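You operate a simulated robot arm through the tools that you are given. There is no shell and no other tool.

Carry out the task below with a simulated robot arm. There is one attempt and no reset: what you move stays moved.

JOB
Draw the curtain aside and wipe the smears off the window pane.
Fine: wet the purple cloth in the WATER tray, and put it back. What is to be rubbed or washed off counts as gone when no trace of it is left.

It is judged by the outcome, as a careful person would: the job done as asked, and still so three seconds after it is handed in. It fails if anything else is knocked over, pushed out of place, dropped, spilled or broken. Flat cloth is picked up by pressing the open fingertips on it (5 to 10 N) and closing them slowly along it; thin cloth reads only 2 to 8 mm in the jaws.

ROBOT AND FRAMES
A 7-joint arm with a two-finger gripper, fixed in place. Base frame: the origin is at the foot of the arm, x ahead of it, y to its left, z up. Readings come in m, rad, newtons and seconds.
With the tool pointing down near the work surface it reaches from about 0.32 to 0.76 m from the base axis. Its first joint turns from -2.897 to 2.897 rad. Payload 1.71 kg.
The tool frame sits at the grasp point between the pads (the TCP): z along the fingers, y along the line on which they close. The tips reach 0.02 m beyond it. The gripper opens to 0.096 m. The gripper's body begins 0.113 m behind the TCP.
Orientation is told as [roll, pitch, yaw] about the base's x, y, z axes, in that order, counted from this pose: with the fingers straight down and closing along the base's y, the tool's x points along the base's -x, its y along +y and its z along -z.

CONTROLS
- The arm moves only by the tool apply_moves. Its argument "commands" is a list of rows, each a list of 7 numbers: the shift along the tool's x, y, z in m, then the turn, a rotation vector about the tool's x, y, z in rad, then the closure, from 0 (fully open) to 1 (shut). In form: [[tx, ty, tz, ax, ay, az, fingers], ...]. A call has 1 to 20 rows; each row is the pose to reach, as a shift and turn from the pose commanded when the call began, along the tool's axes at that moment. Each row takes 0.2 s and may step no farther than 0.05 m and 0.15 rad from the row before; otherwise, or with a gripper value out of range, the whole call is refused. A pose out of reach is approached as far as the arm can. The call stops where the force on the tool passes 90 N (or 10 N more than at its start, if that is more) or the arm is blocked; 0.2 s more then pass. Each finger travels about 0.153 m/s and halts on what it meets, pressing with about 33 N; the grip force reading is that of the motor and also rises with nothing between the fingers. The clock runs only during rows and for 0.2 s after the last one: add rows that repeat a pose to give the fingers time. The reply holds the time, the measured pose of the TCP, the force on the tool along the base axes, the opening and the grip force, in the units named above and with some noise, with the torque about the TCP (base axes, N m) and any sound that the robot's microphone picked up.
- Cameras (640 x 400 px; columns grow to the right, rows downward): "scene" is fixed at [0.0496, -0.5007, 1.9317]; the picture's right is [0.90, -0.44, 0.00], its down [-0.19, -0.39, -0.90] and it looks along [0.40, 0.81, -0.44] (base axes); focal length 324 px, centre (320, 200). "wrist" rides on the gripper at [0.066, 0.014, -0.145] in the tool frame; the picture's right is [-0.21, 0.98, 0.00], its down [-0.88, -0.18, -0.44] and it looks along [-0.43, -0.09, 0.90] (tool axes); focal length 275 px, centre (320, 200). There is no depth. A picture from a camera that has moved, and an enlarged one, comes with that camera's place and axes in the base frame and with its lens.
- get_image(camera): a new picture of that camera. It takes no simulated time.
- raise_lower(by): slides the trunk up (or, below 0, down) by that many m; the arm rides with it, the base frame stays. It gives what a move gives, with no picture.
- inspect(camera, box): a new picture of the part [left, top, right, bottom] of that camera's present view, enlarged. It takes no simulated time.
- hand_in(): hands the job in; it is judged then, once.

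Nothing tells you positions but the pictures and the camera data. Unless the task says otherwise, let go and move clear before handing in.

The tools are called as name(argument=value, ...) on one line, values as JSON. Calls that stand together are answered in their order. apply_moves: Moves the arm, as the interface text tells. Its arguments: {"type":"object","properties":{"commands":{"type":"array"}},"required":["commands"]} The other tools are called the same way: raise_lower (by) slides the trunk up or down; get_image (camera) takes a picture; inspect (camera, box) takes an enlarged picture of a part of a camera's view; hand_in () hands the job in.

At the start:

```text
time_s: 0.0
tcp_pos: [0.3365, 0.1323, 1.542]
tool_rot: [0.0, 0.0, 0.0]
ft_force: [0.6, 0.5, 0.5]
moment: [0.02, 0.03, -0.04]
width: 0.0959
gripper_force: 0.0
trunk travel left (down, up): [-0.325, 0.061]
```

scene: 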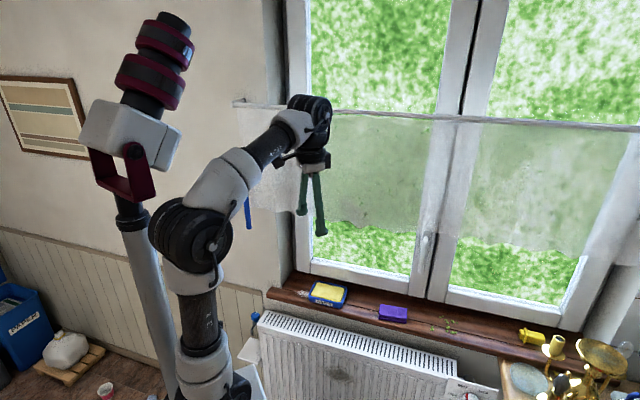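
wrist: 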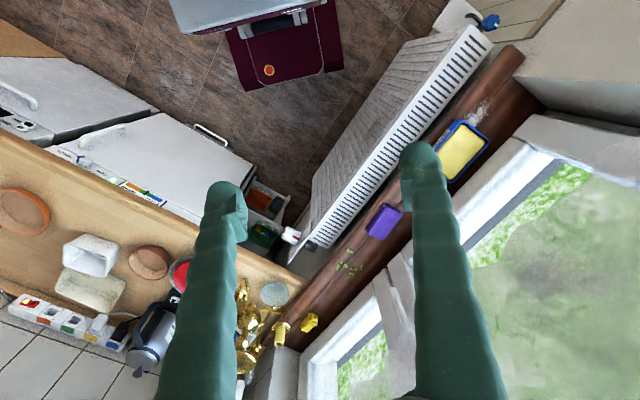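

I see a window with a sheer café curtain on a rod, a sill with a yellow sponge/tray, a purple cloth and some other items. I'll look closer before moving.

inspect(camera="scene", box=[230, 80, 470, 230])

inspect(camera="scene", box=[240, 260, 480, 400])

inspect(camera="scene", box=[440, 90, 640, 215])

inspect(camera="scene", box=[440, 275, 640, 400])

inspect(camera="wrist", box=[360, 50, 560, 280])

```text
2.67 times, centred on (350, 155) of scene
camera zoom: at [0.0496, -0.5007, 1.9317], right [0.9, -0.44, 0.0], down [-0.19, -0.39, -0.9], along [0.4, 0.81, -0.44], focal length 864 px, centre (240, 320)
```

zoom: 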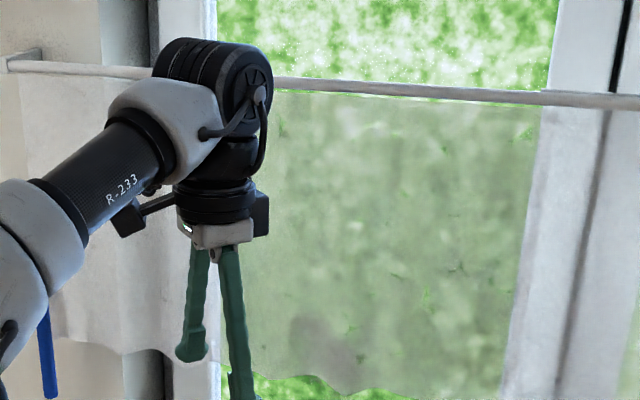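

```text
2.67 times, centred on (360, 330) of scene
camera zoom: at [0.0496, -0.5007, 1.9317], right [0.9, -0.44, 0.0], down [-0.19, -0.39, -0.9], along [0.4, 0.81, -0.44], focal length 864 px, centre (213, -147)
```

zoom: 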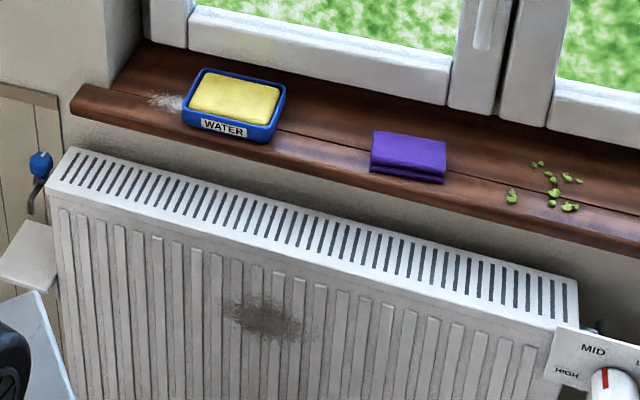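

```text
3.20 times, centred on (540, 152) of scene
camera zoom: at [0.0496, -0.5007, 1.9317], right [0.9, -0.44, 0.0], down [-0.19, -0.39, -0.9], along [0.4, 0.81, -0.44], focal length 1037 px, centre (-384, 352)
```

zoom: 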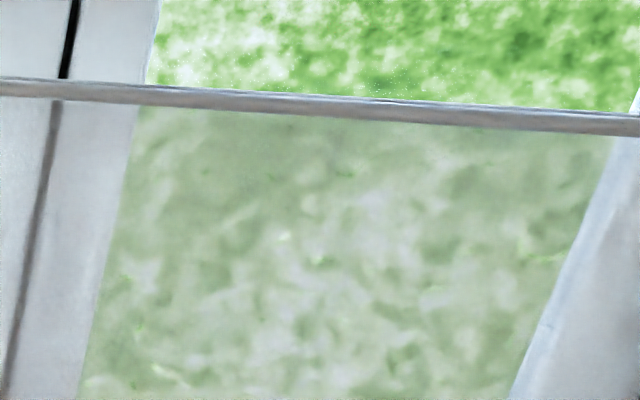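

```text
3.20 times, centred on (540, 338) of scene
camera zoom: at [0.0496, -0.5007, 1.9317], right [0.9, -0.44, 0.0], down [-0.19, -0.39, -0.9], along [0.4, 0.81, -0.44], focal length 1037 px, centre (-384, -240)
```

zoom: 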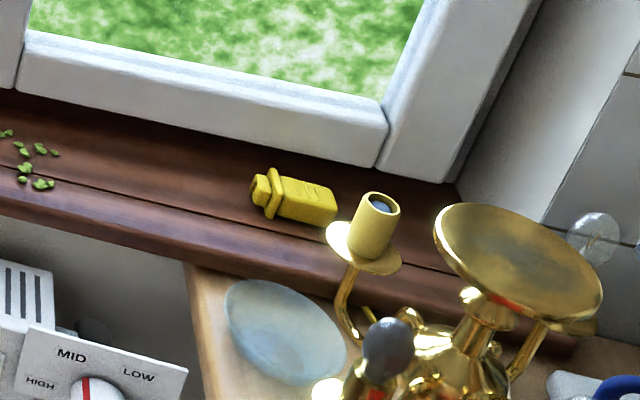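

```text
1.74 times, centred on (460, 165) of wrist
camera zoom: at [0.27, 0.1464, 1.6881], right [0.21, 0.98, 0.0], down [0.88, -0.18, 0.44], along [0.43, -0.09, -0.9], focal length 479 px, centre (76, 261)
```

zoom: 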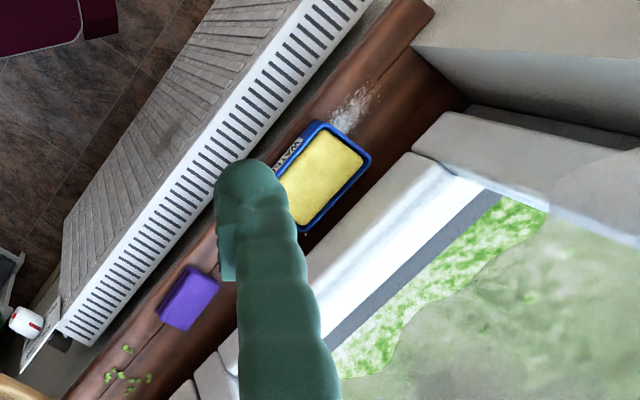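

The window wall seems to run at about 45° (normal ≈ (0.71, 0.71)), with the water tray near (0.575, 0.48, 0.9) and the purple cloth near (0.76, 0.26, 0.91). I'll turn the tool toward the window first to look at the curtain and rod.

apply_moves(commands=[[0.006, 0.028, 0, 0, 0, -0.131, 0], [0.012, 0.056, 0, 0, 0, -0.262, 0], [0.018, 0.084, 0, 0, 0, -0.393, 0], [0.024, 0.112, 0, 0, 0, -0.524, 0], [0.03, 0.14, 0, 0, 0, -0.655, 0], [0.0365, 0.168, 0, 0, 0, -0.785, 0]])

```text
time_s: 1.4
tcp_pos: [0.2776, 0.3014, 1.549]
tool_rot: [-0.013, -0.009, 0.788]
ft_force: [0.4, 0.2, 0.1]
moment: [0.0, -0.04, 0.02]
width: 0.096
gripper_force: 0.0
trunk travel left (down, up): [-0.325, 0.061]
```

The tool has turned to face the window direction. Next I tilt it toward the window to look at the curtain.

apply_moves(commands=[[0, 0, 0.0, 0, -0.13, 0, 0], [0, 0, 0.0, 0, -0.26, 0, 0], [0, 0, 0.0, 0, -0.39, 0, 0], [-0.02, 0, 0, 0, -0.52, 0, 0], [-0.04, 0, 0, 0, -0.65, 0, 0], [-0.06, 0, 0, 0, -0.78, 0, 0]])

get_image(camera="wrist")

get_image(camera="scene")

```text
time_s: 2.8
tcp_pos: [0.3208, 0.3428, 1.5474]
tool_rot: [-0.018, -0.793, 0.798]
ft_force: [0.2, -0.2, 0.6]
moment: [0.0, -0.02, 0.0]
width: 0.0959
gripper_force: 0.1
trunk travel left (down, up): [-0.325, 0.061]
```

```text
taken
camera wrist: at [0.2031, 0.248, 1.6031], right [-0.59, 0.8, 0.13], down [0.33, 0.09, 0.94], along [0.73, 0.6, -0.32], focal length 275 px, centre (320, 200)
```

wrist: 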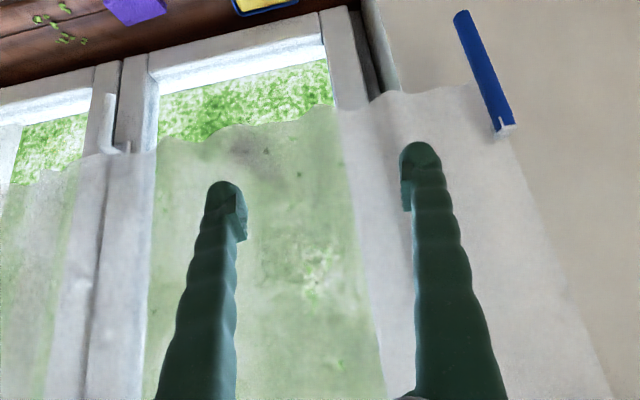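

```text
taken
```

scene: 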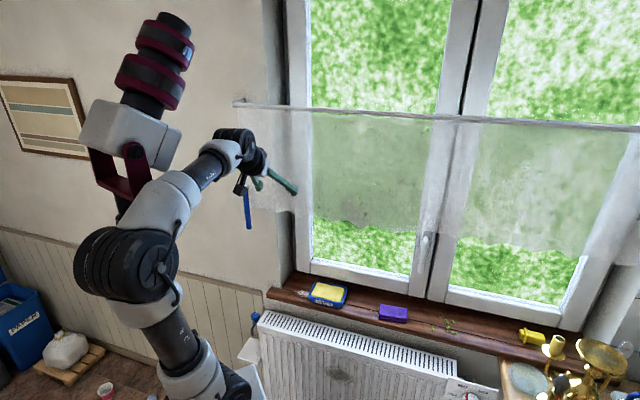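

I now see a blue pull wand hanging at the left edge of the curtain, and a dark smear on the left pane behind the cloth. I'll zoom in on these.

inspect(camera="scene", box=[200, 80, 360, 240])

inspect(camera="wrist", box=[380, 0, 620, 200])

inspect(camera="wrist", box=[140, 60, 400, 400])

inspect(camera="scene", box=[300, 90, 450, 250])

inspect(camera="scene", box=[540, 90, 640, 290])

```text
2.50 times, centred on (280, 160) of scene
camera zoom: at [0.0496, -0.5007, 1.9317], right [0.9, -0.44, 0.0], down [-0.19, -0.39, -0.9], along [0.4, 0.81, -0.44], focal length 810 px, centre (420, 300)
```

zoom: 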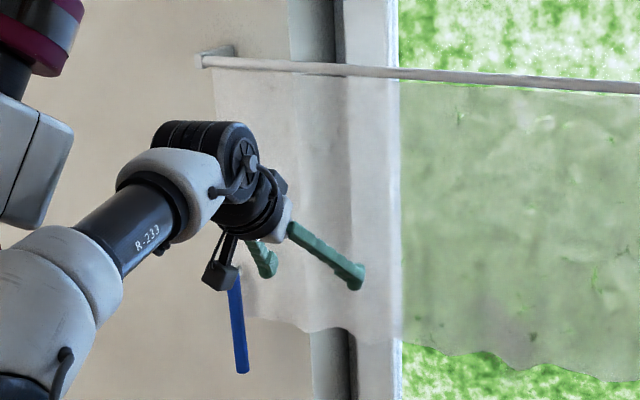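

```text
2.00 times, centred on (500, 100) of wrist
camera zoom: at [0.2031, 0.248, 1.6031], right [-0.59, 0.8, 0.13], down [0.33, 0.09, 0.94], along [0.73, 0.6, -0.32], focal length 551 px, centre (-40, 400)
```

zoom: 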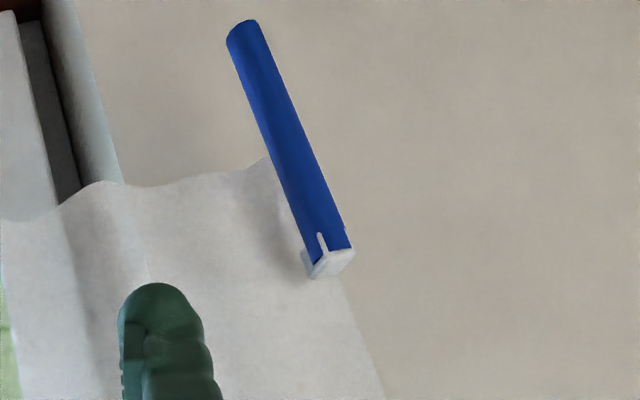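

```text
1.18 times, centred on (270, 230) of wrist
camera zoom: at [0.2031, 0.248, 1.6031], right [-0.59, 0.8, 0.13], down [0.33, 0.09, 0.94], along [0.73, 0.6, -0.32], focal length 324 px, centre (379, 165)
```

zoom: 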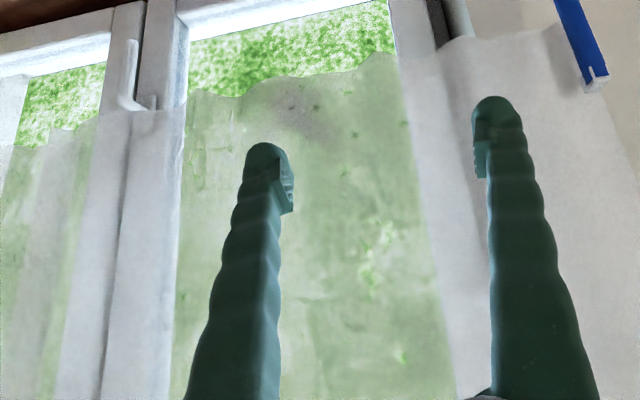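

```text
2.50 times, centred on (375, 170) of scene
camera zoom: at [0.0496, -0.5007, 1.9317], right [0.9, -0.44, 0.0], down [-0.19, -0.39, -0.9], along [0.4, 0.81, -0.44], focal length 810 px, centre (182, 275)
```

zoom: 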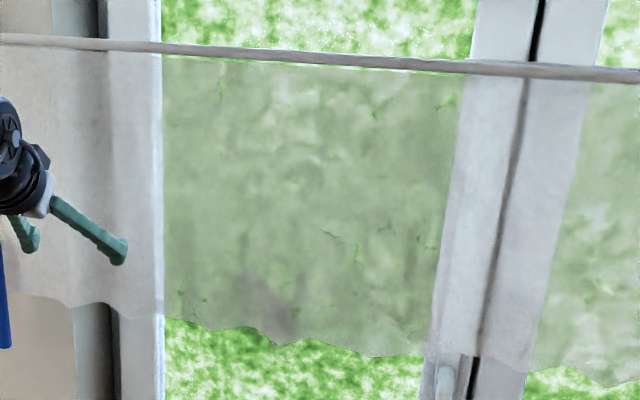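

```text
2.00 times, centred on (590, 190) of scene
camera zoom: at [0.0496, -0.5007, 1.9317], right [0.9, -0.44, 0.0], down [-0.19, -0.39, -0.9], along [0.4, 0.81, -0.44], focal length 648 px, centre (-220, 220)
```

zoom: 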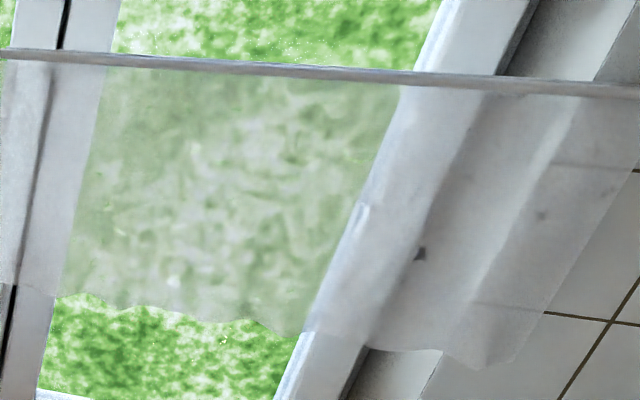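

The curtain is one panel with a blue pull wand at its left edge, around (0.27, 0.53) and z≈1.33–1.48. I'll lower the trunk some for a second viewpoint, to triangulate better.

raise_lower(by=-0.15)

get_image(camera="wrist")

get_image(camera="scene")

```text
time_s: 4.5
tcp_pos: [0.3191, 0.3434, 1.3985]
tool_rot: [-0.016, -0.791, 0.798]
ft_force: [-0.6, 0.2, 0.4]
moment: [-0.01, -0.01, -0.02]
width: 0.0964
gripper_force: 0.1
trunk travel left (down, up): [-0.175, 0.211]
```

```text
taken
camera wrist: at [0.2028, 0.2477, 1.4535], right [-0.59, 0.8, 0.13], down [0.34, 0.09, 0.94], along [0.73, 0.6, -0.32], focal length 275 px, centre (320, 200)
```

wrist: 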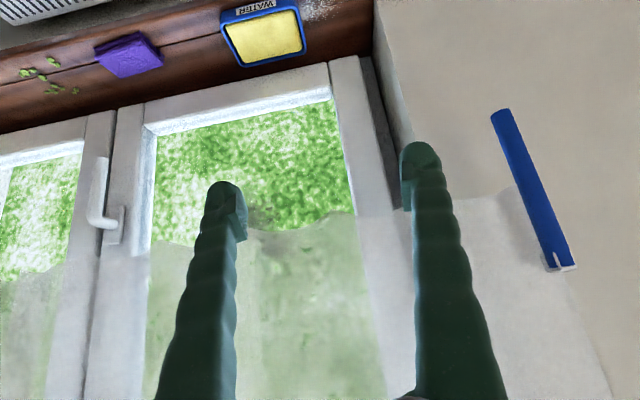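

```text
taken
```

scene: 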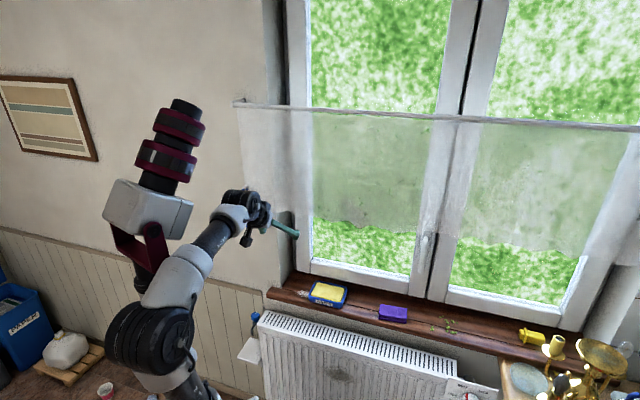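

From two wrist views the wand comes out at about (0.278, 0.585), z from 1.29 to 1.46, with the curtain hem just above z≈1.37. I'll bring the tool horizontal and line it up in front of the wand's lower part.

apply_moves(commands=[[0.003, 0.025, 0.009, 0, -0.0975, 0, 0], [0.0065, 0.05, 0.018, 0, -0.195, 0, 0], [0.01, 0.075, 0.0265, 0, -0.2925, 0, 0], [0.013, 0.1, 0.0355, 0, -0.39, 0, 0], [0.0165, 0.125, 0.0445, 0, -0.4875, 0, 0], [0.0195, 0.15, 0.053, 0, -0.585, 0, 0], [0.023, 0.175, 0.062, 0, -0.6825, 0, 0], [0.0261, 0.2, 0.071, 0, -0.78, 0, 0], [0.0261, 0.2, 0.071, 0, -0.78, 0, 0]])

get_image(camera="wrist")

get_image(camera="scene")

```text
time_s: 5.5
tcp_pos: [0.3696, 0.3049, 1.3922]
tool_rot: [0.268, -1.128, 0.265]
ft_force: [-0.3, 0.1, 0.3]
moment: [0.0, 0.02, 0.03]
width: 0.0959
gripper_force: 0.1
trunk travel left (down, up): [-0.175, 0.211]
stopped in row 4: the arm was blocked; the commanded pose is now the measured one
```

```text
taken
camera wrist: at [0.2224, 0.2401, 1.3929], right [-0.39, 0.87, 0.3], down [0.11, -0.28, 0.95], along [0.92, 0.4, 0.01], focal length 275 px, centre (320, 200)
```

wrist: 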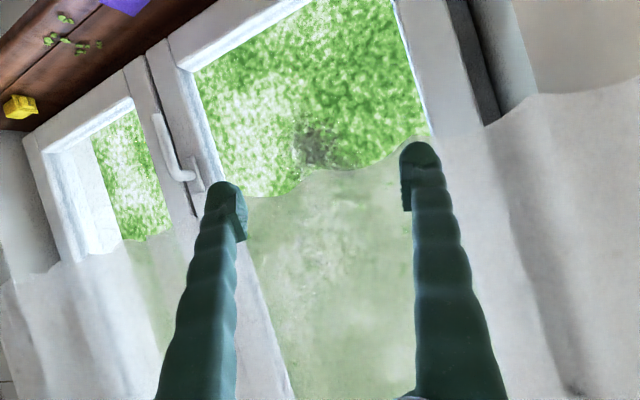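

```text
taken
```

scene: 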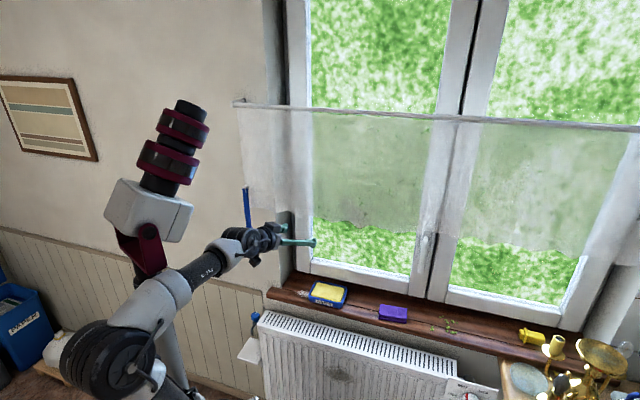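

The arm hit a joint limit partway, because it was folded too close to its base. Lowering the trunk should make a level tool pose easier at this height.

raise_lower(by=-0.17)

get_image(camera="scene")

```text
time_s: 7.4
tcp_pos: [0.3662, 0.3096, 1.2201]
tool_rot: [0.255, -1.132, 0.288]
ft_force: [0.3, -0.3, 0.2]
moment: [-0.03, 0.01, -0.02]
width: 0.0963
gripper_force: 0.0
trunk travel left (down, up): [-0.005, 0.381]
```

```text
taken
```

scene: 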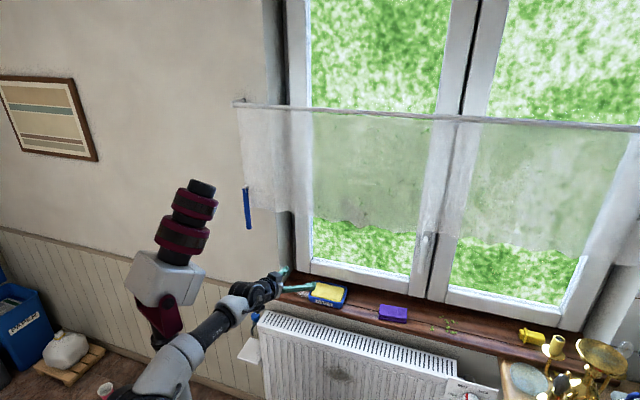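

The wand is fully visible now and the trunk is low. I'll straighten the tool orientation and move part of the way toward the pre-grasp spot in front of the wand.

apply_moves(commands=[[-0.01, 0.027, -0.009, -0.041, -0.012, -0.04, 0], [-0.021, 0.054, -0.018, -0.082, -0.025, -0.08, 0], [-0.031, 0.081, -0.027, -0.124, -0.037, -0.12, 0], [-0.042, 0.108, -0.036, -0.165, -0.05, -0.16, 0], [-0.052, 0.1345, -0.0453, -0.206, -0.062, -0.199, 0], [-0.052, 0.1345, -0.0453, -0.206, -0.062, -0.199, 0]])

get_image(camera="wrist")

get_image(camera="scene")

```text
time_s: 8.5
tcp_pos: [0.3591, 0.3152, 1.2889]
tool_rot: [0.213, -1.196, 0.354]
ft_force: [-0.4, 0.1, 0.2]
moment: [0.01, -0.02, 0.02]
width: 0.0962
gripper_force: 0.0
trunk travel left (down, up): [-0.005, 0.381]
stopped in row 5: the arm was blocked; the commanded pose is now the measured one
```

```text
taken
camera wrist: at [0.2163, 0.2433, 1.2807], right [-0.44, 0.86, 0.27], down [0.05, -0.27, 0.96], along [0.9, 0.44, 0.08], focal length 275 px, centre (320, 200)
```

wrist: 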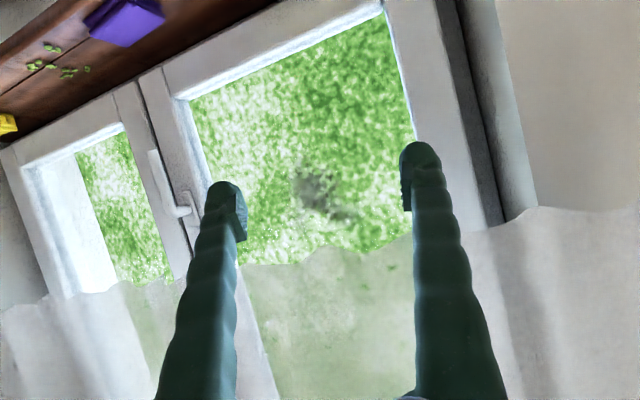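

```text
taken
```

scene: 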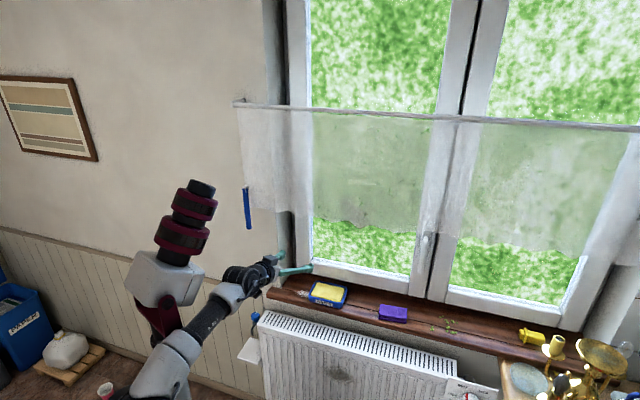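

The arm stopped short again, so I'm checking how its links sit relative to its own column before trying another route.

inspect(camera="scene", box=[90, 170, 330, 400])

```text
1.74 times, centred on (210, 285) of scene
camera zoom: at [0.0496, -0.5007, 1.9317], right [0.9, -0.44, 0.0], down [-0.19, -0.39, -0.9], along [0.4, 0.81, -0.44], focal length 563 px, centre (511, 52)
```

zoom: 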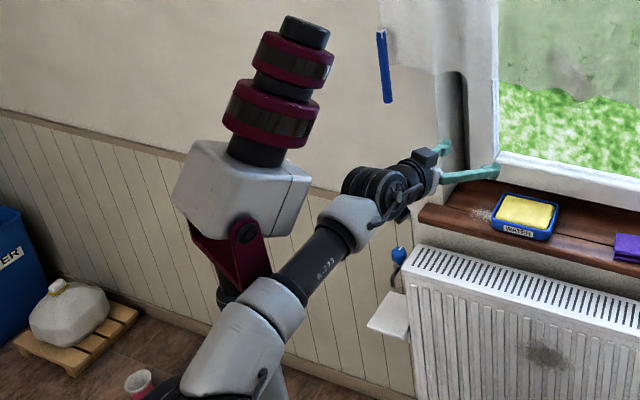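

The robot's mast sits at about (0, 0.16), just left of the arm, and the wrist is running into it. I'll keep the wrist to the right of the mast and turn only the tool left to reach the wand, beginning with a small retreat to the right.

apply_moves(commands=[[-0.017, -0.0226, 0.02, 0, 0, 0, 0], [-0.034, -0.0452, 0.04, 0, 0, 0, 0], [-0.0504, -0.0678, 0.0604, 0, 0, 0, 0], [-0.0504, -0.0678, 0.0604, 0, 0, 0, 0]])

get_image(camera="scene")

```text
time_s: 9.5
tcp_pos: [0.4397, 0.3127, 1.3179]
tool_rot: [0.158, -1.217, 0.447]
ft_force: [1.1, -0.2, -0.3]
moment: [0.03, 0.01, -0.02]
width: 0.0959
gripper_force: 0.0
trunk travel left (down, up): [-0.005, 0.381]
```

```text
taken
```

scene: 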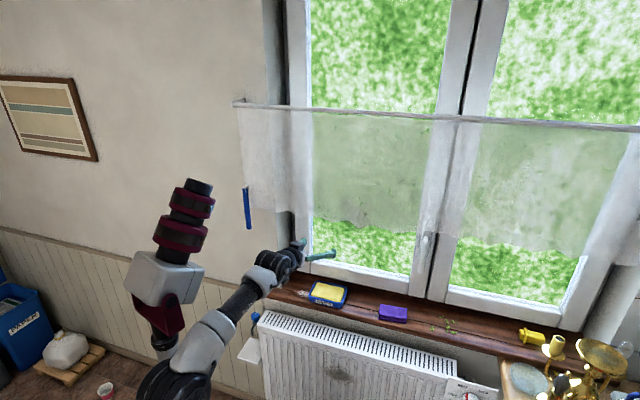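

I'll rotate the tool's heading to the left in place (which swings the wrist away from the mast), then check.

apply_moves(commands=[[0, 0, 0, -0.102, 0.006, -0.037, 0], [0, 0, 0, -0.204, 0.012, -0.074, 0], [0, 0, 0, -0.306, 0.018, -0.112, 0], [0, 0, 0, -0.408, 0.024, -0.149, 0], [0, 0, 0, -0.51, 0.03, -0.186, 0], [0, 0, 0, -0.612, 0.036, -0.223, 0], [0, 0, 0, -0.714, 0.042, -0.26, 0], [0, 0, 0, -0.816, 0.047, -0.298, 0], [0, 0, 0, -0.816, 0.047, -0.298, 0]])

get_image(camera="wrist")

get_image(camera="scene")

```text
time_s: 11.5
tcp_pos: [0.4383, 0.3131, 1.3181]
tool_rot: [0.153, -1.219, 1.319]
ft_force: [-0.1, 0.5, 1.0]
moment: [-0.01, 0.02, 0.02]
width: 0.0959
gripper_force: 0.0
trunk travel left (down, up): [-0.005, 0.381]
```

```text
taken
camera wrist: at [0.4073, 0.1568, 1.3067], right [-0.95, 0.17, 0.25], down [0.22, -0.14, 0.96], along [0.2, 0.97, 0.1], focal length 275 px, centre (320, 200)
```

wrist: 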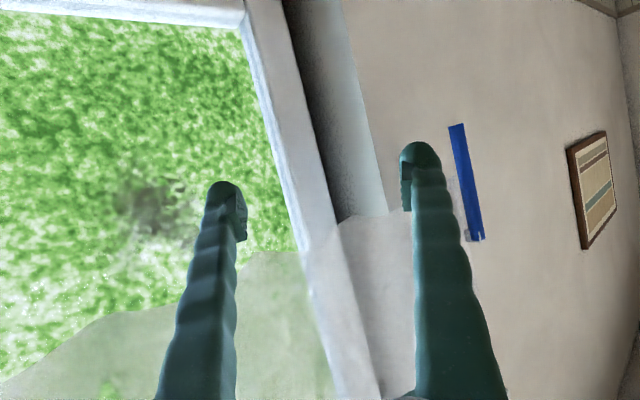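

```text
taken
```

scene: 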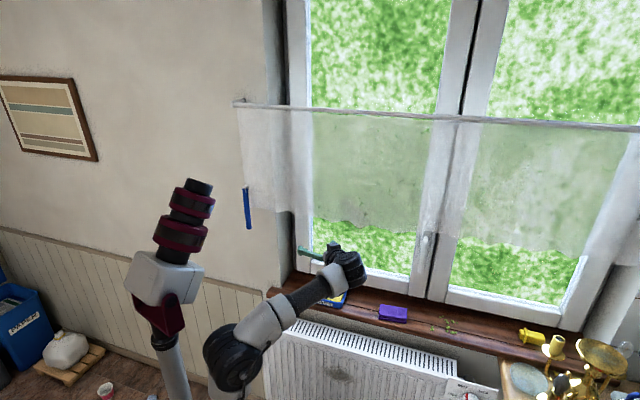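

The tool now heads left cleanly, and the wand fixes at (0.278, 0.589), z 1.29–1.46. I move to about 10 cm in front of it.

apply_moves(commands=[[-0.008, 0.0267, 0.021, 0, 0, -0.01, 0], [-0.016, 0.0533, 0.042, 0, 0, -0.02, 0], [-0.024, 0.08, 0.063, 0, 0, -0.03, 0], [-0.032, 0.1066, 0.084, 0, 0, -0.04, 0], [-0.04, 0.1333, 0.105, 0, 0, -0.05, 0], [-0.048, 0.16, 0.126, 0, 0, -0.058, 0], [-0.0558, 0.1866, 0.1471, 0, 0, -0.058, 0], [-0.0558, 0.1866, 0.1471, 0, 0, -0.058, 0]])

get_image(camera="wrist")

get_image(camera="scene")

```text
time_s: 13.3
tcp_pos: [0.271, 0.4889, 1.3316]
tool_rot: [-0.003, -1.223, 1.485]
ft_force: [-0.3, -0.6, -0.5]
moment: [-0.02, -0.01, -0.01]
width: 0.0958
gripper_force: 0.0
trunk travel left (down, up): [-0.005, 0.381]
```

```text
taken
camera wrist: at [0.2426, 0.3321, 1.3186], right [-0.97, 0.16, 0.19], down [0.17, -0.14, 0.98], along [0.18, 0.98, 0.1], focal length 275 px, centre (320, 200)
```

wrist: 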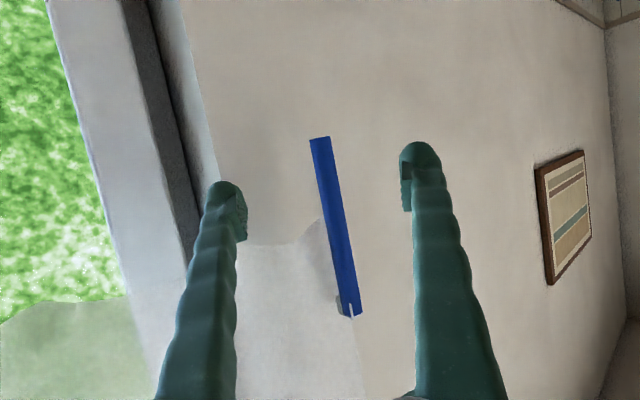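

```text
taken
```

scene: 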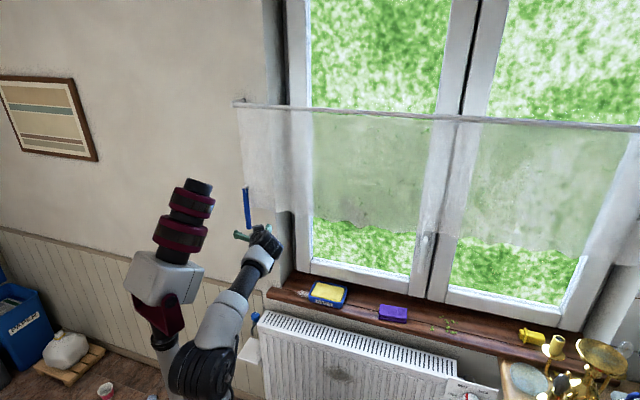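

The wand lies squarely between the fingers. I'll advance 10 cm level toward it.

apply_moves(commands=[[-0.0085, 0, 0.0235, 0, 0, 0, 0], [-0.017, 0, 0.047, 0, 0, 0, 0], [-0.0255, 0, 0.0705, 0, 0, 0, 0], [-0.0341, 0, 0.094, 0, 0, 0, 0], [-0.0341, 0, 0.094, 0, 0, 0, 0]])

get_image(camera="wrist")

```text
time_s: 14.5
tcp_pos: [0.2809, 0.5889, 1.3304]
tool_rot: [-0.002, -1.223, 1.482]
ft_force: [-0.3, 0.4, 0.3]
moment: [0.02, 0.02, -0.02]
width: 0.0961
gripper_force: 0.0
trunk travel left (down, up): [-0.005, 0.381]
```

```text
taken
camera wrist: at [0.2524, 0.4319, 1.3176], right [-0.97, 0.16, 0.19], down [0.17, -0.14, 0.98], along [0.18, 0.98, 0.1], focal length 275 px, centre (320, 200)
```

wrist: 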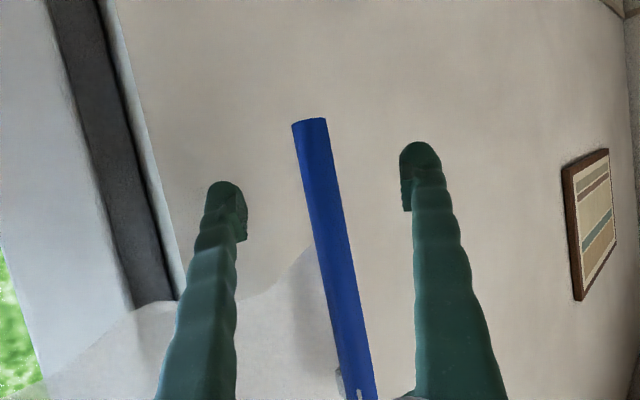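

The wand is between the pads now. I close the fingers on it.

apply_moves(commands=[[0, 0, 0, 0, 0, 0, 0.4], [0, 0, 0, 0, 0, 0, 0.7], [0, 0, 0, 0, 0, 0, 1], [0, 0, 0, 0, 0, 0, 1], [0, 0, 0, 0, 0, 0, 1]])

get_image(camera="wrist")

```text
time_s: 15.7
tcp_pos: [0.2801, 0.5875, 1.3289]
tool_rot: [-0.002, -1.223, 1.485]
ft_force: [-4.1, -3.3, -3.9]
moment: [-0.01, 0.07, -0.01]
width: 0.0152
gripper_force: 34.8
trunk travel left (down, up): [-0.005, 0.381]
```

```text
taken
camera wrist: at [0.2519, 0.431, 1.3177], right [-0.97, 0.16, 0.19], down [0.17, -0.14, 0.98], along [0.18, 0.98, 0.1], focal length 275 px, centre (320, 200)
```

wrist: 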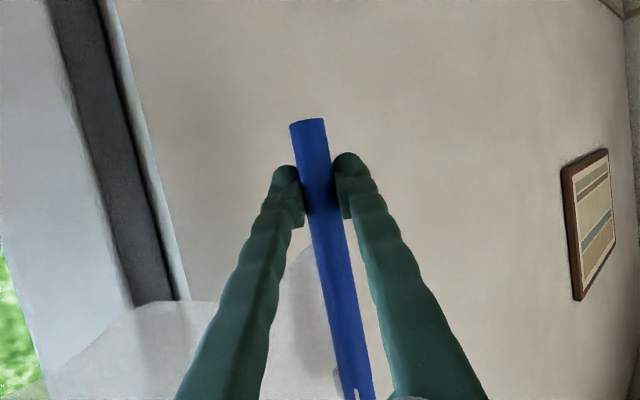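

The wand is held (15 mm, 35 N). Now I pull it to the right along the rod, beginning with 10 cm and watching the force.

apply_moves(commands=[[0.0044, -0.0153, -0.0121, 0, 0, 0, 1], [0.0088, -0.0306, -0.0242, 0, 0, 0, 1], [0.0132, -0.0459, -0.0363, 0, 0, 0, 1], [0.0176, -0.0612, -0.0484, 0, 0, 0, 1], [0.022, -0.0765, -0.0605, 0, 0, 0, 1]])

get_image(camera="scene")

get_image(camera="wrist")

```text
time_s: 16.9
tcp_pos: [0.3512, 0.5159, 1.3305]
tool_rot: [-0.005, -1.223, 1.486]
ft_force: [-8.9, -9.2, -9.3]
moment: [0.04, 0.06, -0.03]
width: 0.0151
gripper_force: 35.3
trunk travel left (down, up): [-0.005, 0.381]
```

```text
taken
```

scene: 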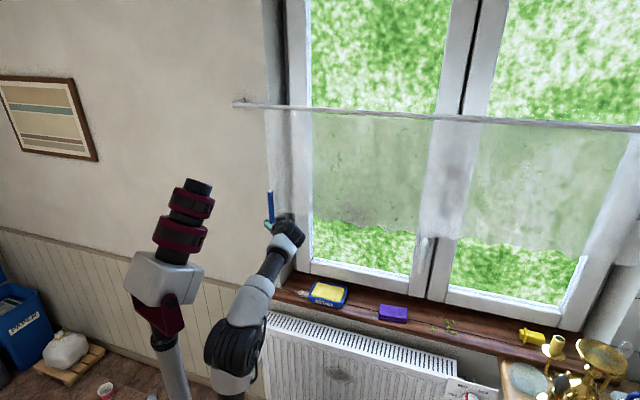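

```text
taken
camera wrist: at [0.3228, 0.36, 1.3179], right [-0.97, 0.16, 0.19], down [0.17, -0.14, 0.98], along [0.18, 0.98, 0.1], focal length 275 px, centre (320, 200)
```

wrist: 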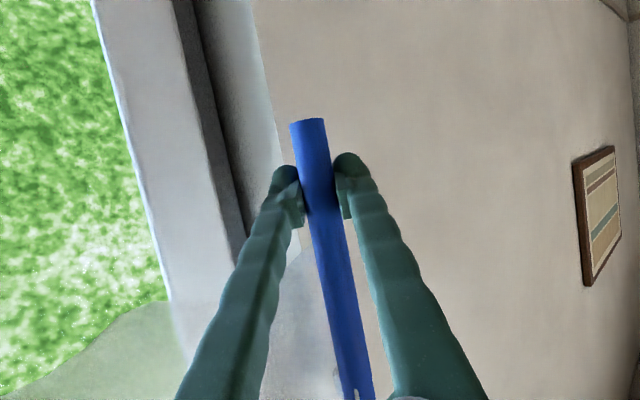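

The curtain slides with the wand. Off-axis force has grown to about 13 N toward me and 9 N down, so I'll ease back a few millimetres to find the true sliding line.

apply_moves(commands=[[0.0041, 0.0032, -0.0026, 0, 0, 0, 1], [0.0041, 0.0032, -0.0026, 0, 0, 0, 1]])

```text
time_s: 17.5
tcp_pos: [0.3525, 0.5152, 1.3296]
tool_rot: [-0.009, -1.23, 1.482]
ft_force: [22.4, 21.6, 24.9]
moment: [0.12, -0.09, -0.03]
width: 0.0156
gripper_force: 35.0
trunk travel left (down, up): [-0.005, 0.381]
```

The wand is stiffly guided, and the true line is only ~1.5 mm off my path. I correct for it and keep pulling right another 15 cm.

apply_moves(commands=[[-0.00298, -0.00225, 0.00177, 0, 0, 0, 1], [0.00269, -0.02123, -0.01347, 0, 0, 0, 1], [0.00835, -0.04021, -0.02872, 0, 0, 0, 1], [0.01402, -0.05919, -0.04396, 0, 0, 0, 1], [0.01968, -0.07817, -0.0592, 0, 0, 0, 1], [0.02535, -0.09715, -0.07445, 0, 0, 0, 1], [0.03101, -0.11613, -0.08969, 0, 0, 0, 1]])

get_image(camera="scene")

```text
time_s: 19.1
tcp_pos: [0.4569, 0.4111, 1.3298]
tool_rot: [-0.011, -1.229, 1.486]
ft_force: [16.8, 16.8, 33.2]
moment: [0.55, -0.01, 0.0]
width: 0.0154
gripper_force: 35.1
trunk travel left (down, up): [-0.005, 0.381]
```

```text
taken
```

scene: 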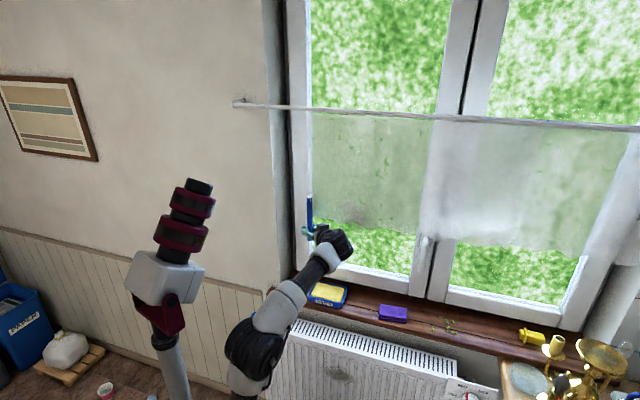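

The left part of the window is beginning to uncover. I'll correct the few-millimetre offset and pull another 15 cm.

apply_moves(commands=[[-0.00343, -0.00174, 0.00095, 0, 0, 0, 1], [0.00196, -0.02092, -0.01414, 0, 0, 0, 1], [0.00735, -0.0401, -0.02924, 0, 0, 0, 1], [0.01273, -0.05927, -0.04433, 0, 0, 0, 1], [0.01812, -0.07845, -0.05942, 0, 0, 0, 1], [0.02351, -0.09763, -0.07452, 0, 0, 0, 1], [0.0289, -0.11681, -0.08961, 0, 0, 0, 1]])

get_image(camera="scene")

get_image(camera="wrist")

```text
time_s: 20.7
tcp_pos: [0.5636, 0.3049, 1.3299]
tool_rot: [0.011, -1.215, 1.471]
ft_force: [-18.6, -20.5, -31.3]
moment: [0.65, -0.22, 0.02]
width: 0.0157
gripper_force: 34.7
trunk travel left (down, up): [-0.005, 0.381]
```

```text
taken
```

scene: 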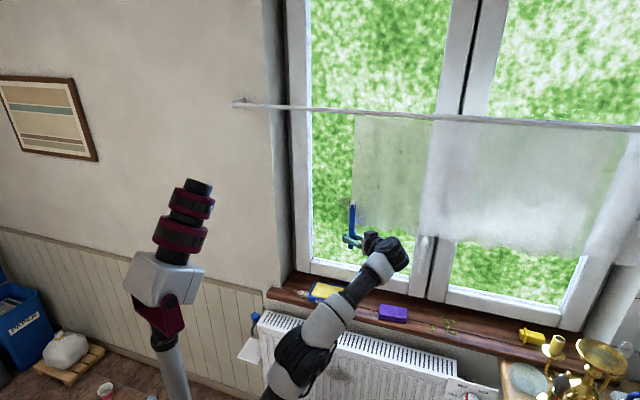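

```text
taken
camera wrist: at [0.5355, 0.1469, 1.3187], right [-0.97, 0.16, 0.2], down [0.18, -0.13, 0.98], along [0.18, 0.98, 0.1], focal length 275 px, centre (320, 200)
```

wrist: 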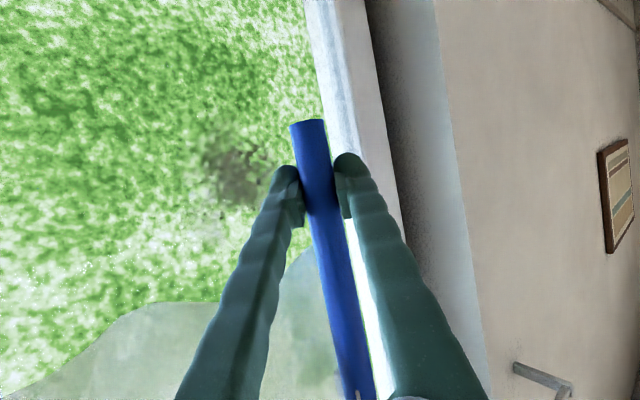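

The curtain is now about 40 cm across and the smear on the left pane is partly uncovered. The arm heading should be turned for the next stretch, so I'll relax the force, open the fingers and back off to re-grasp.

apply_moves(commands=[[0.002, 0.0011, -0.0006, 0, 0, 0, 1], [0.002, 0.0011, -0.0006, 0, 0, 0, 1], [0.002, 0.0011, -0.0006, 0, 0, 0, 0.7], [0.002, 0.0011, -0.0006, 0, 0, 0, 0.4], [0.002, 0.0011, -0.0006, 0, 0, 0, 0.2], [0.002, 0.0011, -0.0006, 0, 0, 0, 0.2]])

get_image(camera="wrist")

```text
time_s: 22.1
tcp_pos: [0.5618, 0.3063, 1.3307]
tool_rot: [0.001, -1.222, 1.48]
ft_force: [-0.8, 0.5, -0.8]
moment: [0.0, 0.0, 0.02]
width: 0.0767
gripper_force: 0.1
trunk travel left (down, up): [-0.005, 0.381]
```

```text
taken
camera wrist: at [0.5337, 0.1492, 1.319], right [-0.97, 0.16, 0.19], down [0.17, -0.13, 0.98], along [0.18, 0.98, 0.1], focal length 275 px, centre (320, 200)
```

wrist: 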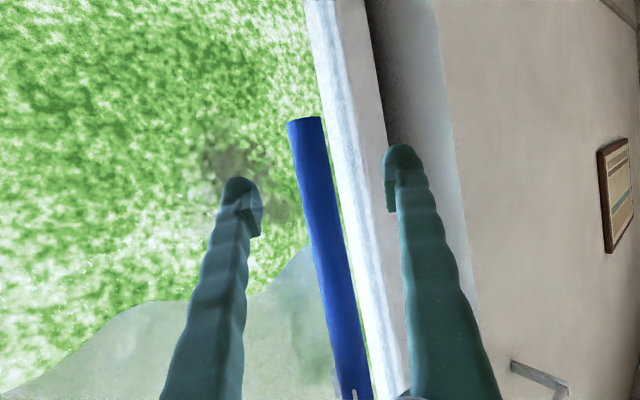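

The wand stays where it was left. I back off 10 cm and turn the tool to face the window squarely for the second pull.

apply_moves(commands=[[0.0086, 0, -0.0235, 0, 0, 0, 0], [0.0171, 0, -0.047, 0, 0, 0, 0], [0.0257, 0, -0.0705, 0, 0, 0, 0], [0.0342, 0, -0.094, 0, 0, 0, 0], [0.0328, 0.0105, -0.0901, 0.11, 0, 0.04, 0], [0.0314, 0.0211, -0.0863, 0.219, 0, 0.08, 0], [0.03, 0.0316, -0.0824, 0.329, 0, 0.12, 0], [0.0286, 0.0421, -0.0785, 0.439, 0, 0.159, 0], [0.0272, 0.0527, -0.0747, 0.548, 0, 0.199, 0], [0.0258, 0.0632, -0.0708, 0.658, 0, 0.239, 0], [0.0258, 0.0632, -0.0708, 0.658, 0, 0.239, 0]])

get_image(camera="wrist")

get_image(camera="scene")

```text
time_s: 24.5
tcp_pos: [0.4914, 0.2363, 1.329]
tool_rot: [0.001, -1.223, 0.78]
ft_force: [0.1, 1.1, 0.4]
moment: [0.0, -0.01, -0.01]
width: 0.0959
gripper_force: 0.1
trunk travel left (down, up): [-0.005, 0.381]
```

```text
taken
camera wrist: at [0.3683, 0.1343, 1.3176], right [-0.64, 0.74, 0.19], down [0.04, -0.22, 0.98], along [0.77, 0.63, 0.11], focal length 275 px, centre (320, 200)
```

wrist: 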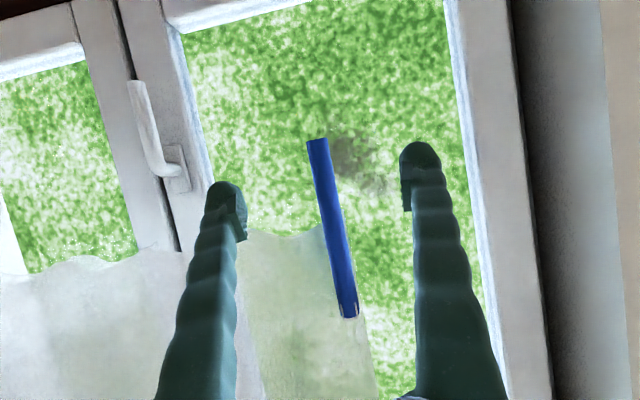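

```text
taken
```

scene: 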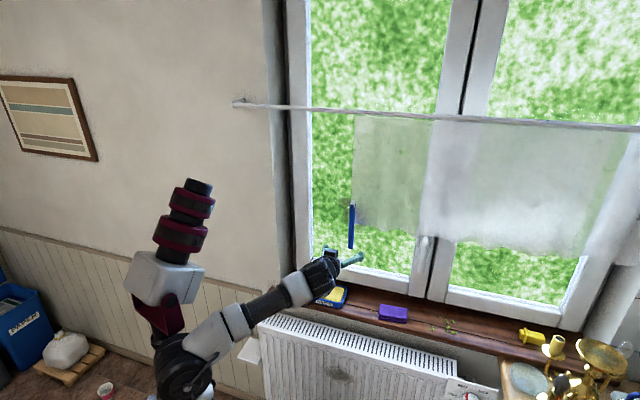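

I advance on the wand again and close.

apply_moves(commands=[[-0.0085, -0.001, 0.0234, 0, 0, 0, 0], [-0.017, -0.002, 0.0468, 0, 0, 0, 0], [-0.0255, -0.003, 0.0701, 0, 0, 0, 0], [-0.034, -0.003, 0.0935, 0, 0, 0, 0], [-0.034, -0.003, 0.0935, 0, 0, 0, 0], [-0.034, -0.003, 0.0935, 0, 0, 0, 0.4], [-0.034, -0.003, 0.0935, 0, 0, 0, 0.7], [-0.034, -0.003, 0.0935, 0, 0, 0, 1], [-0.034, -0.003, 0.0935, 0, 0, 0, 1], [-0.034, -0.003, 0.0935, 0, 0, 0, 1]])

get_image(camera="wrist")

```text
time_s: 26.7
tcp_pos: [0.565, 0.3038, 1.3327]
tool_rot: [0.0, -1.225, 0.782]
ft_force: [0.3, 1.4, 0.9]
moment: [0.04, 0.02, -0.01]
width: 0.0149
gripper_force: 35.2
trunk travel left (down, up): [-0.005, 0.381]
```

```text
taken
camera wrist: at [0.4417, 0.2017, 1.3199], right [-0.64, 0.74, 0.19], down [0.04, -0.21, 0.98], along [0.77, 0.63, 0.1], focal length 275 px, centre (320, 200)
```

wrist: 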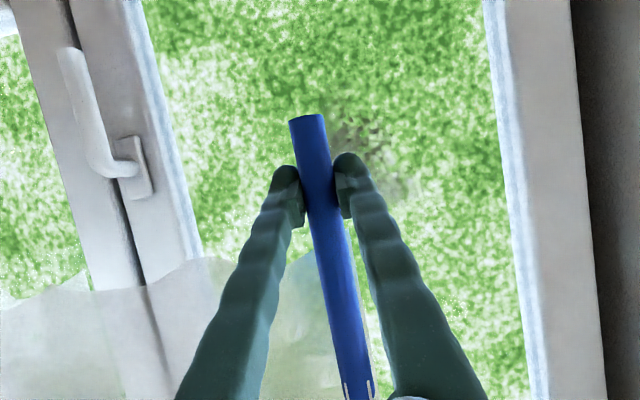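

Gripped again. I pull 20 cm further right.

apply_moves(commands=[[0, -0.025, 0.0001, 0, 0, 0, 1], [0, -0.05, 0.0002, 0, 0, 0, 1], [0, -0.075, 0.0003, 0, 0, 0, 1], [0, -0.1, 0.0004, 0, 0, 0, 1], [0, -0.125, 0.0005, 0, 0, 0, 1], [0, -0.15, 0.0006, 0, 0, 0, 1], [0, -0.175, 0.0007, 0, 0, 0, 1], [0, -0.2, 0.0008, 0, 0, 0, 1]])

get_image(camera="scene")

```text
time_s: 28.5
tcp_pos: [0.7039, 0.1644, 1.3317]
tool_rot: [-0.002, -1.22, 0.787]
ft_force: [0.1, 8.5, 8.7]
moment: [0.45, -0.2, 0.04]
width: 0.0153
gripper_force: 35.2
trunk travel left (down, up): [-0.005, 0.381]
```

```text
taken
```

scene: 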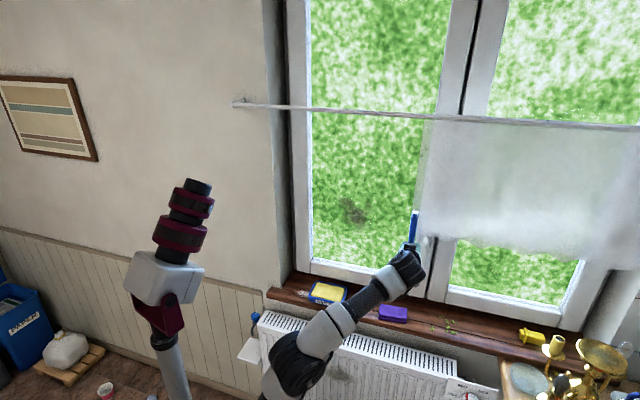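

The smear is fully uncovered. I'll draw the curtain a bit further, so the whole left pane is free with margin.

apply_moves(commands=[[0, -0.02, 0, 0, 0, 0, 1], [0, -0.04, 0, 0, 0, 0, 1], [0, -0.06, 0, 0, 0, 0, 1], [0, -0.08, 0, 0, 0, 0, 1], [0, -0.1, 0, 0, 0, 0, 1], [0, -0.12, 0, 0, 0, 0, 1], [0, -0.14, 0, 0, 0, 0, 1]])

get_image(camera="scene")

get_image(camera="wrist")

```text
time_s: 29.2
tcp_pos: [0.7054, 0.1637, 1.3326]
tool_rot: [0.051, -1.217, 0.8]
ft_force: [-49.0, 54.7, -1.6]
moment: [-0.42, 0.02, -0.08]
width: 0.0158
gripper_force: 35.2
trunk travel left (down, up): [-0.005, 0.381]
stopped in row 3: the force on the tool passed its limit at 91 N (the readings are from after the stop); the commanded pose is now the measured one
```

```text
taken
```

scene: 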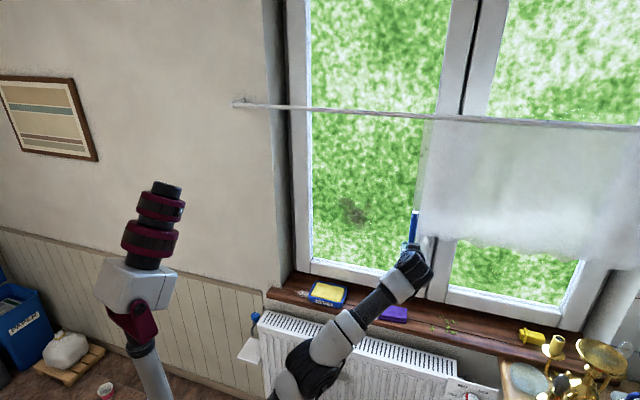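

```text
taken
camera wrist: at [0.5882, 0.0538, 1.3214], right [-0.68, 0.7, 0.21], down [0.08, -0.22, 0.97], along [0.73, 0.68, 0.1], focal length 275 px, centre (320, 200)
```

wrist: 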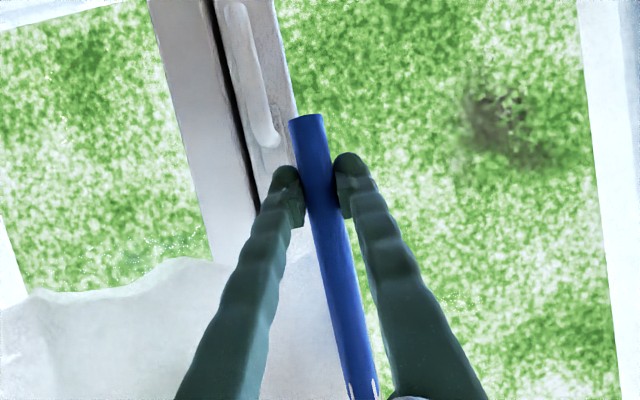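

The wand has reached its end stop after about 60 cm of travel, so the curtain is fully drawn. The mast at the left looks shifted in the picture, so I'll check that before continuing.

inspect(camera="scene", box=[60, 160, 340, 400])

inspect(camera="scene", box=[400, 100, 640, 280])

```text
1.67 times, centred on (200, 280) of scene
camera zoom: at [0.0496, -0.5007, 1.9317], right [0.9, -0.44, 0.0], down [-0.19, -0.39, -0.9], along [0.4, 0.81, -0.44], focal length 540 px, centre (520, 67)
```

zoom: 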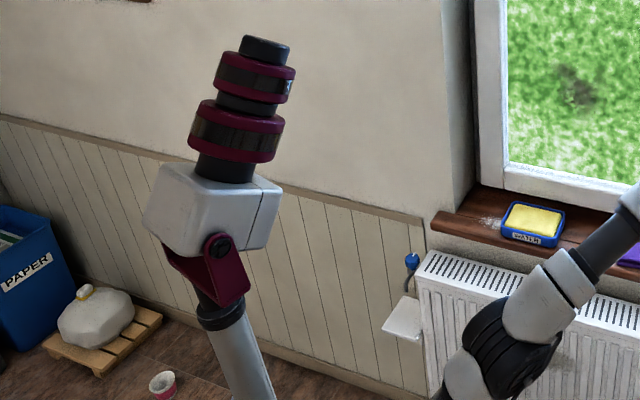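

```text
2.22 times, centred on (520, 190) of scene
camera zoom: at [0.0496, -0.5007, 1.9317], right [0.9, -0.44, 0.0], down [-0.19, -0.39, -0.9], along [0.4, 0.81, -0.44], focal length 720 px, centre (-124, 222)
```

zoom: 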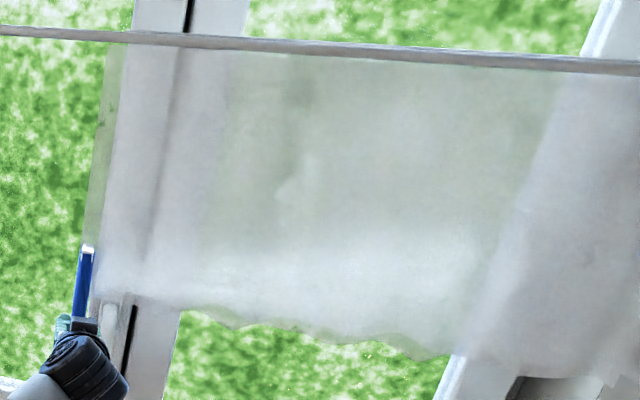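

The curtain is gathered at its stop to the right of the left pane. I'll relax the sideways load by moving back a few millimetres, then open the fingers.

apply_moves(commands=[[0, 0.003, 0, 0, 0, 0, 1], [0, 0.006, 0, 0, 0, 0, 1], [0, 0.006, 0, 0, 0, 0, 1]])

get_image(camera="scene")

```text
time_s: 30.0
tcp_pos: [0.704, 0.1628, 1.3329]
tool_rot: [0.055, -1.224, 0.788]
ft_force: [-55.0, 43.6, 18.0]
moment: [-0.27, -0.17, -0.03]
width: 0.016
gripper_force: 34.7
trunk travel left (down, up): [-0.005, 0.381]
```

```text
taken
```

scene: 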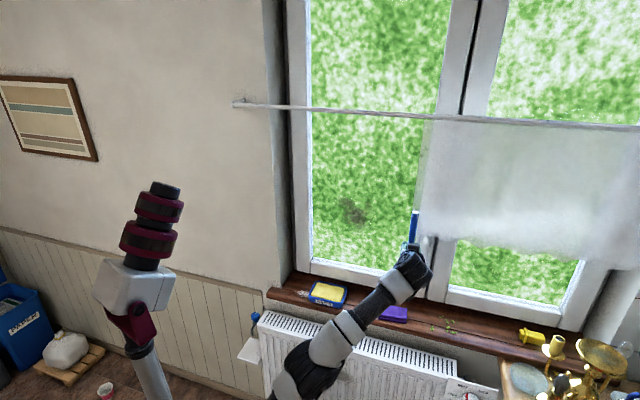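

The sideways load hasn't dropped yet; I'll ease back further to the left in small steps.

apply_moves(commands=[[0, 0.004, 0, 0, 0, 0, 1], [0, 0.008, 0, 0, 0, 0, 1], [0, 0.008, 0, 0, 0, 0, 1]])

```text
time_s: 30.8
tcp_pos: [0.7045, 0.1628, 1.332]
tool_rot: [0.05, -1.224, 0.779]
ft_force: [-28.2, 36.7, 33.6]
moment: [-0.14, -0.19, -0.08]
width: 0.0154
gripper_force: 35.3
trunk travel left (down, up): [-0.005, 0.381]
```

apply_moves(commands=[[-0.001, 0.005, -0.0003, 0, 0, 0, 1], [-0.002, 0.01, -0.0007, 0, 0, 0, 1], [-0.0028, 0.014, -0.001, 0, 0, 0, 1], [-0.0028, 0.014, -0.001, 0, 0, 0, 1]])

get_image(camera="scene")

```text
time_s: 31.8
tcp_pos: [0.7032, 0.1638, 1.3318]
tool_rot: [0.049, -1.22, 0.767]
ft_force: [10.4, 24.0, 43.4]
moment: [-0.11, -0.35, -0.01]
width: 0.0154
gripper_force: 34.2
trunk travel left (down, up): [-0.005, 0.381]
```

```text
taken
```

scene: 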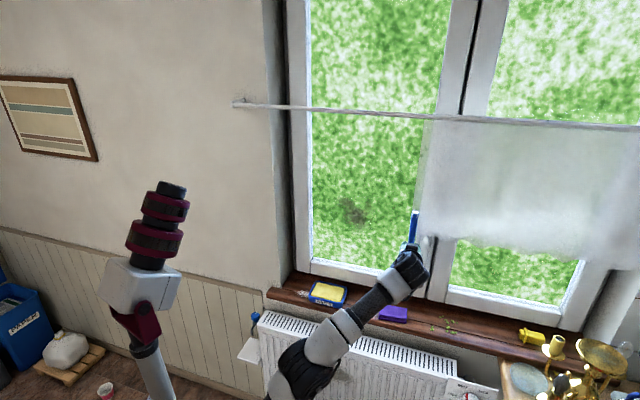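

apply_moves(commands=[[-0.0018, 0.0015, 0.0005, 0, 0, 0, 1], [-0.0035, 0.003, 0.0009, 0, 0, 0, 1], [-0.0035, 0.003, 0.0009, 0, 0, 0, 1]])

```text
time_s: 32.6
tcp_pos: [0.703, 0.1643, 1.3302]
tool_rot: [0.051, -1.215, 0.763]
ft_force: [2.9, 10.2, 33.7]
moment: [-0.27, -0.33, -0.05]
width: 0.0156
gripper_force: 35.0
trunk travel left (down, up): [-0.005, 0.381]
```

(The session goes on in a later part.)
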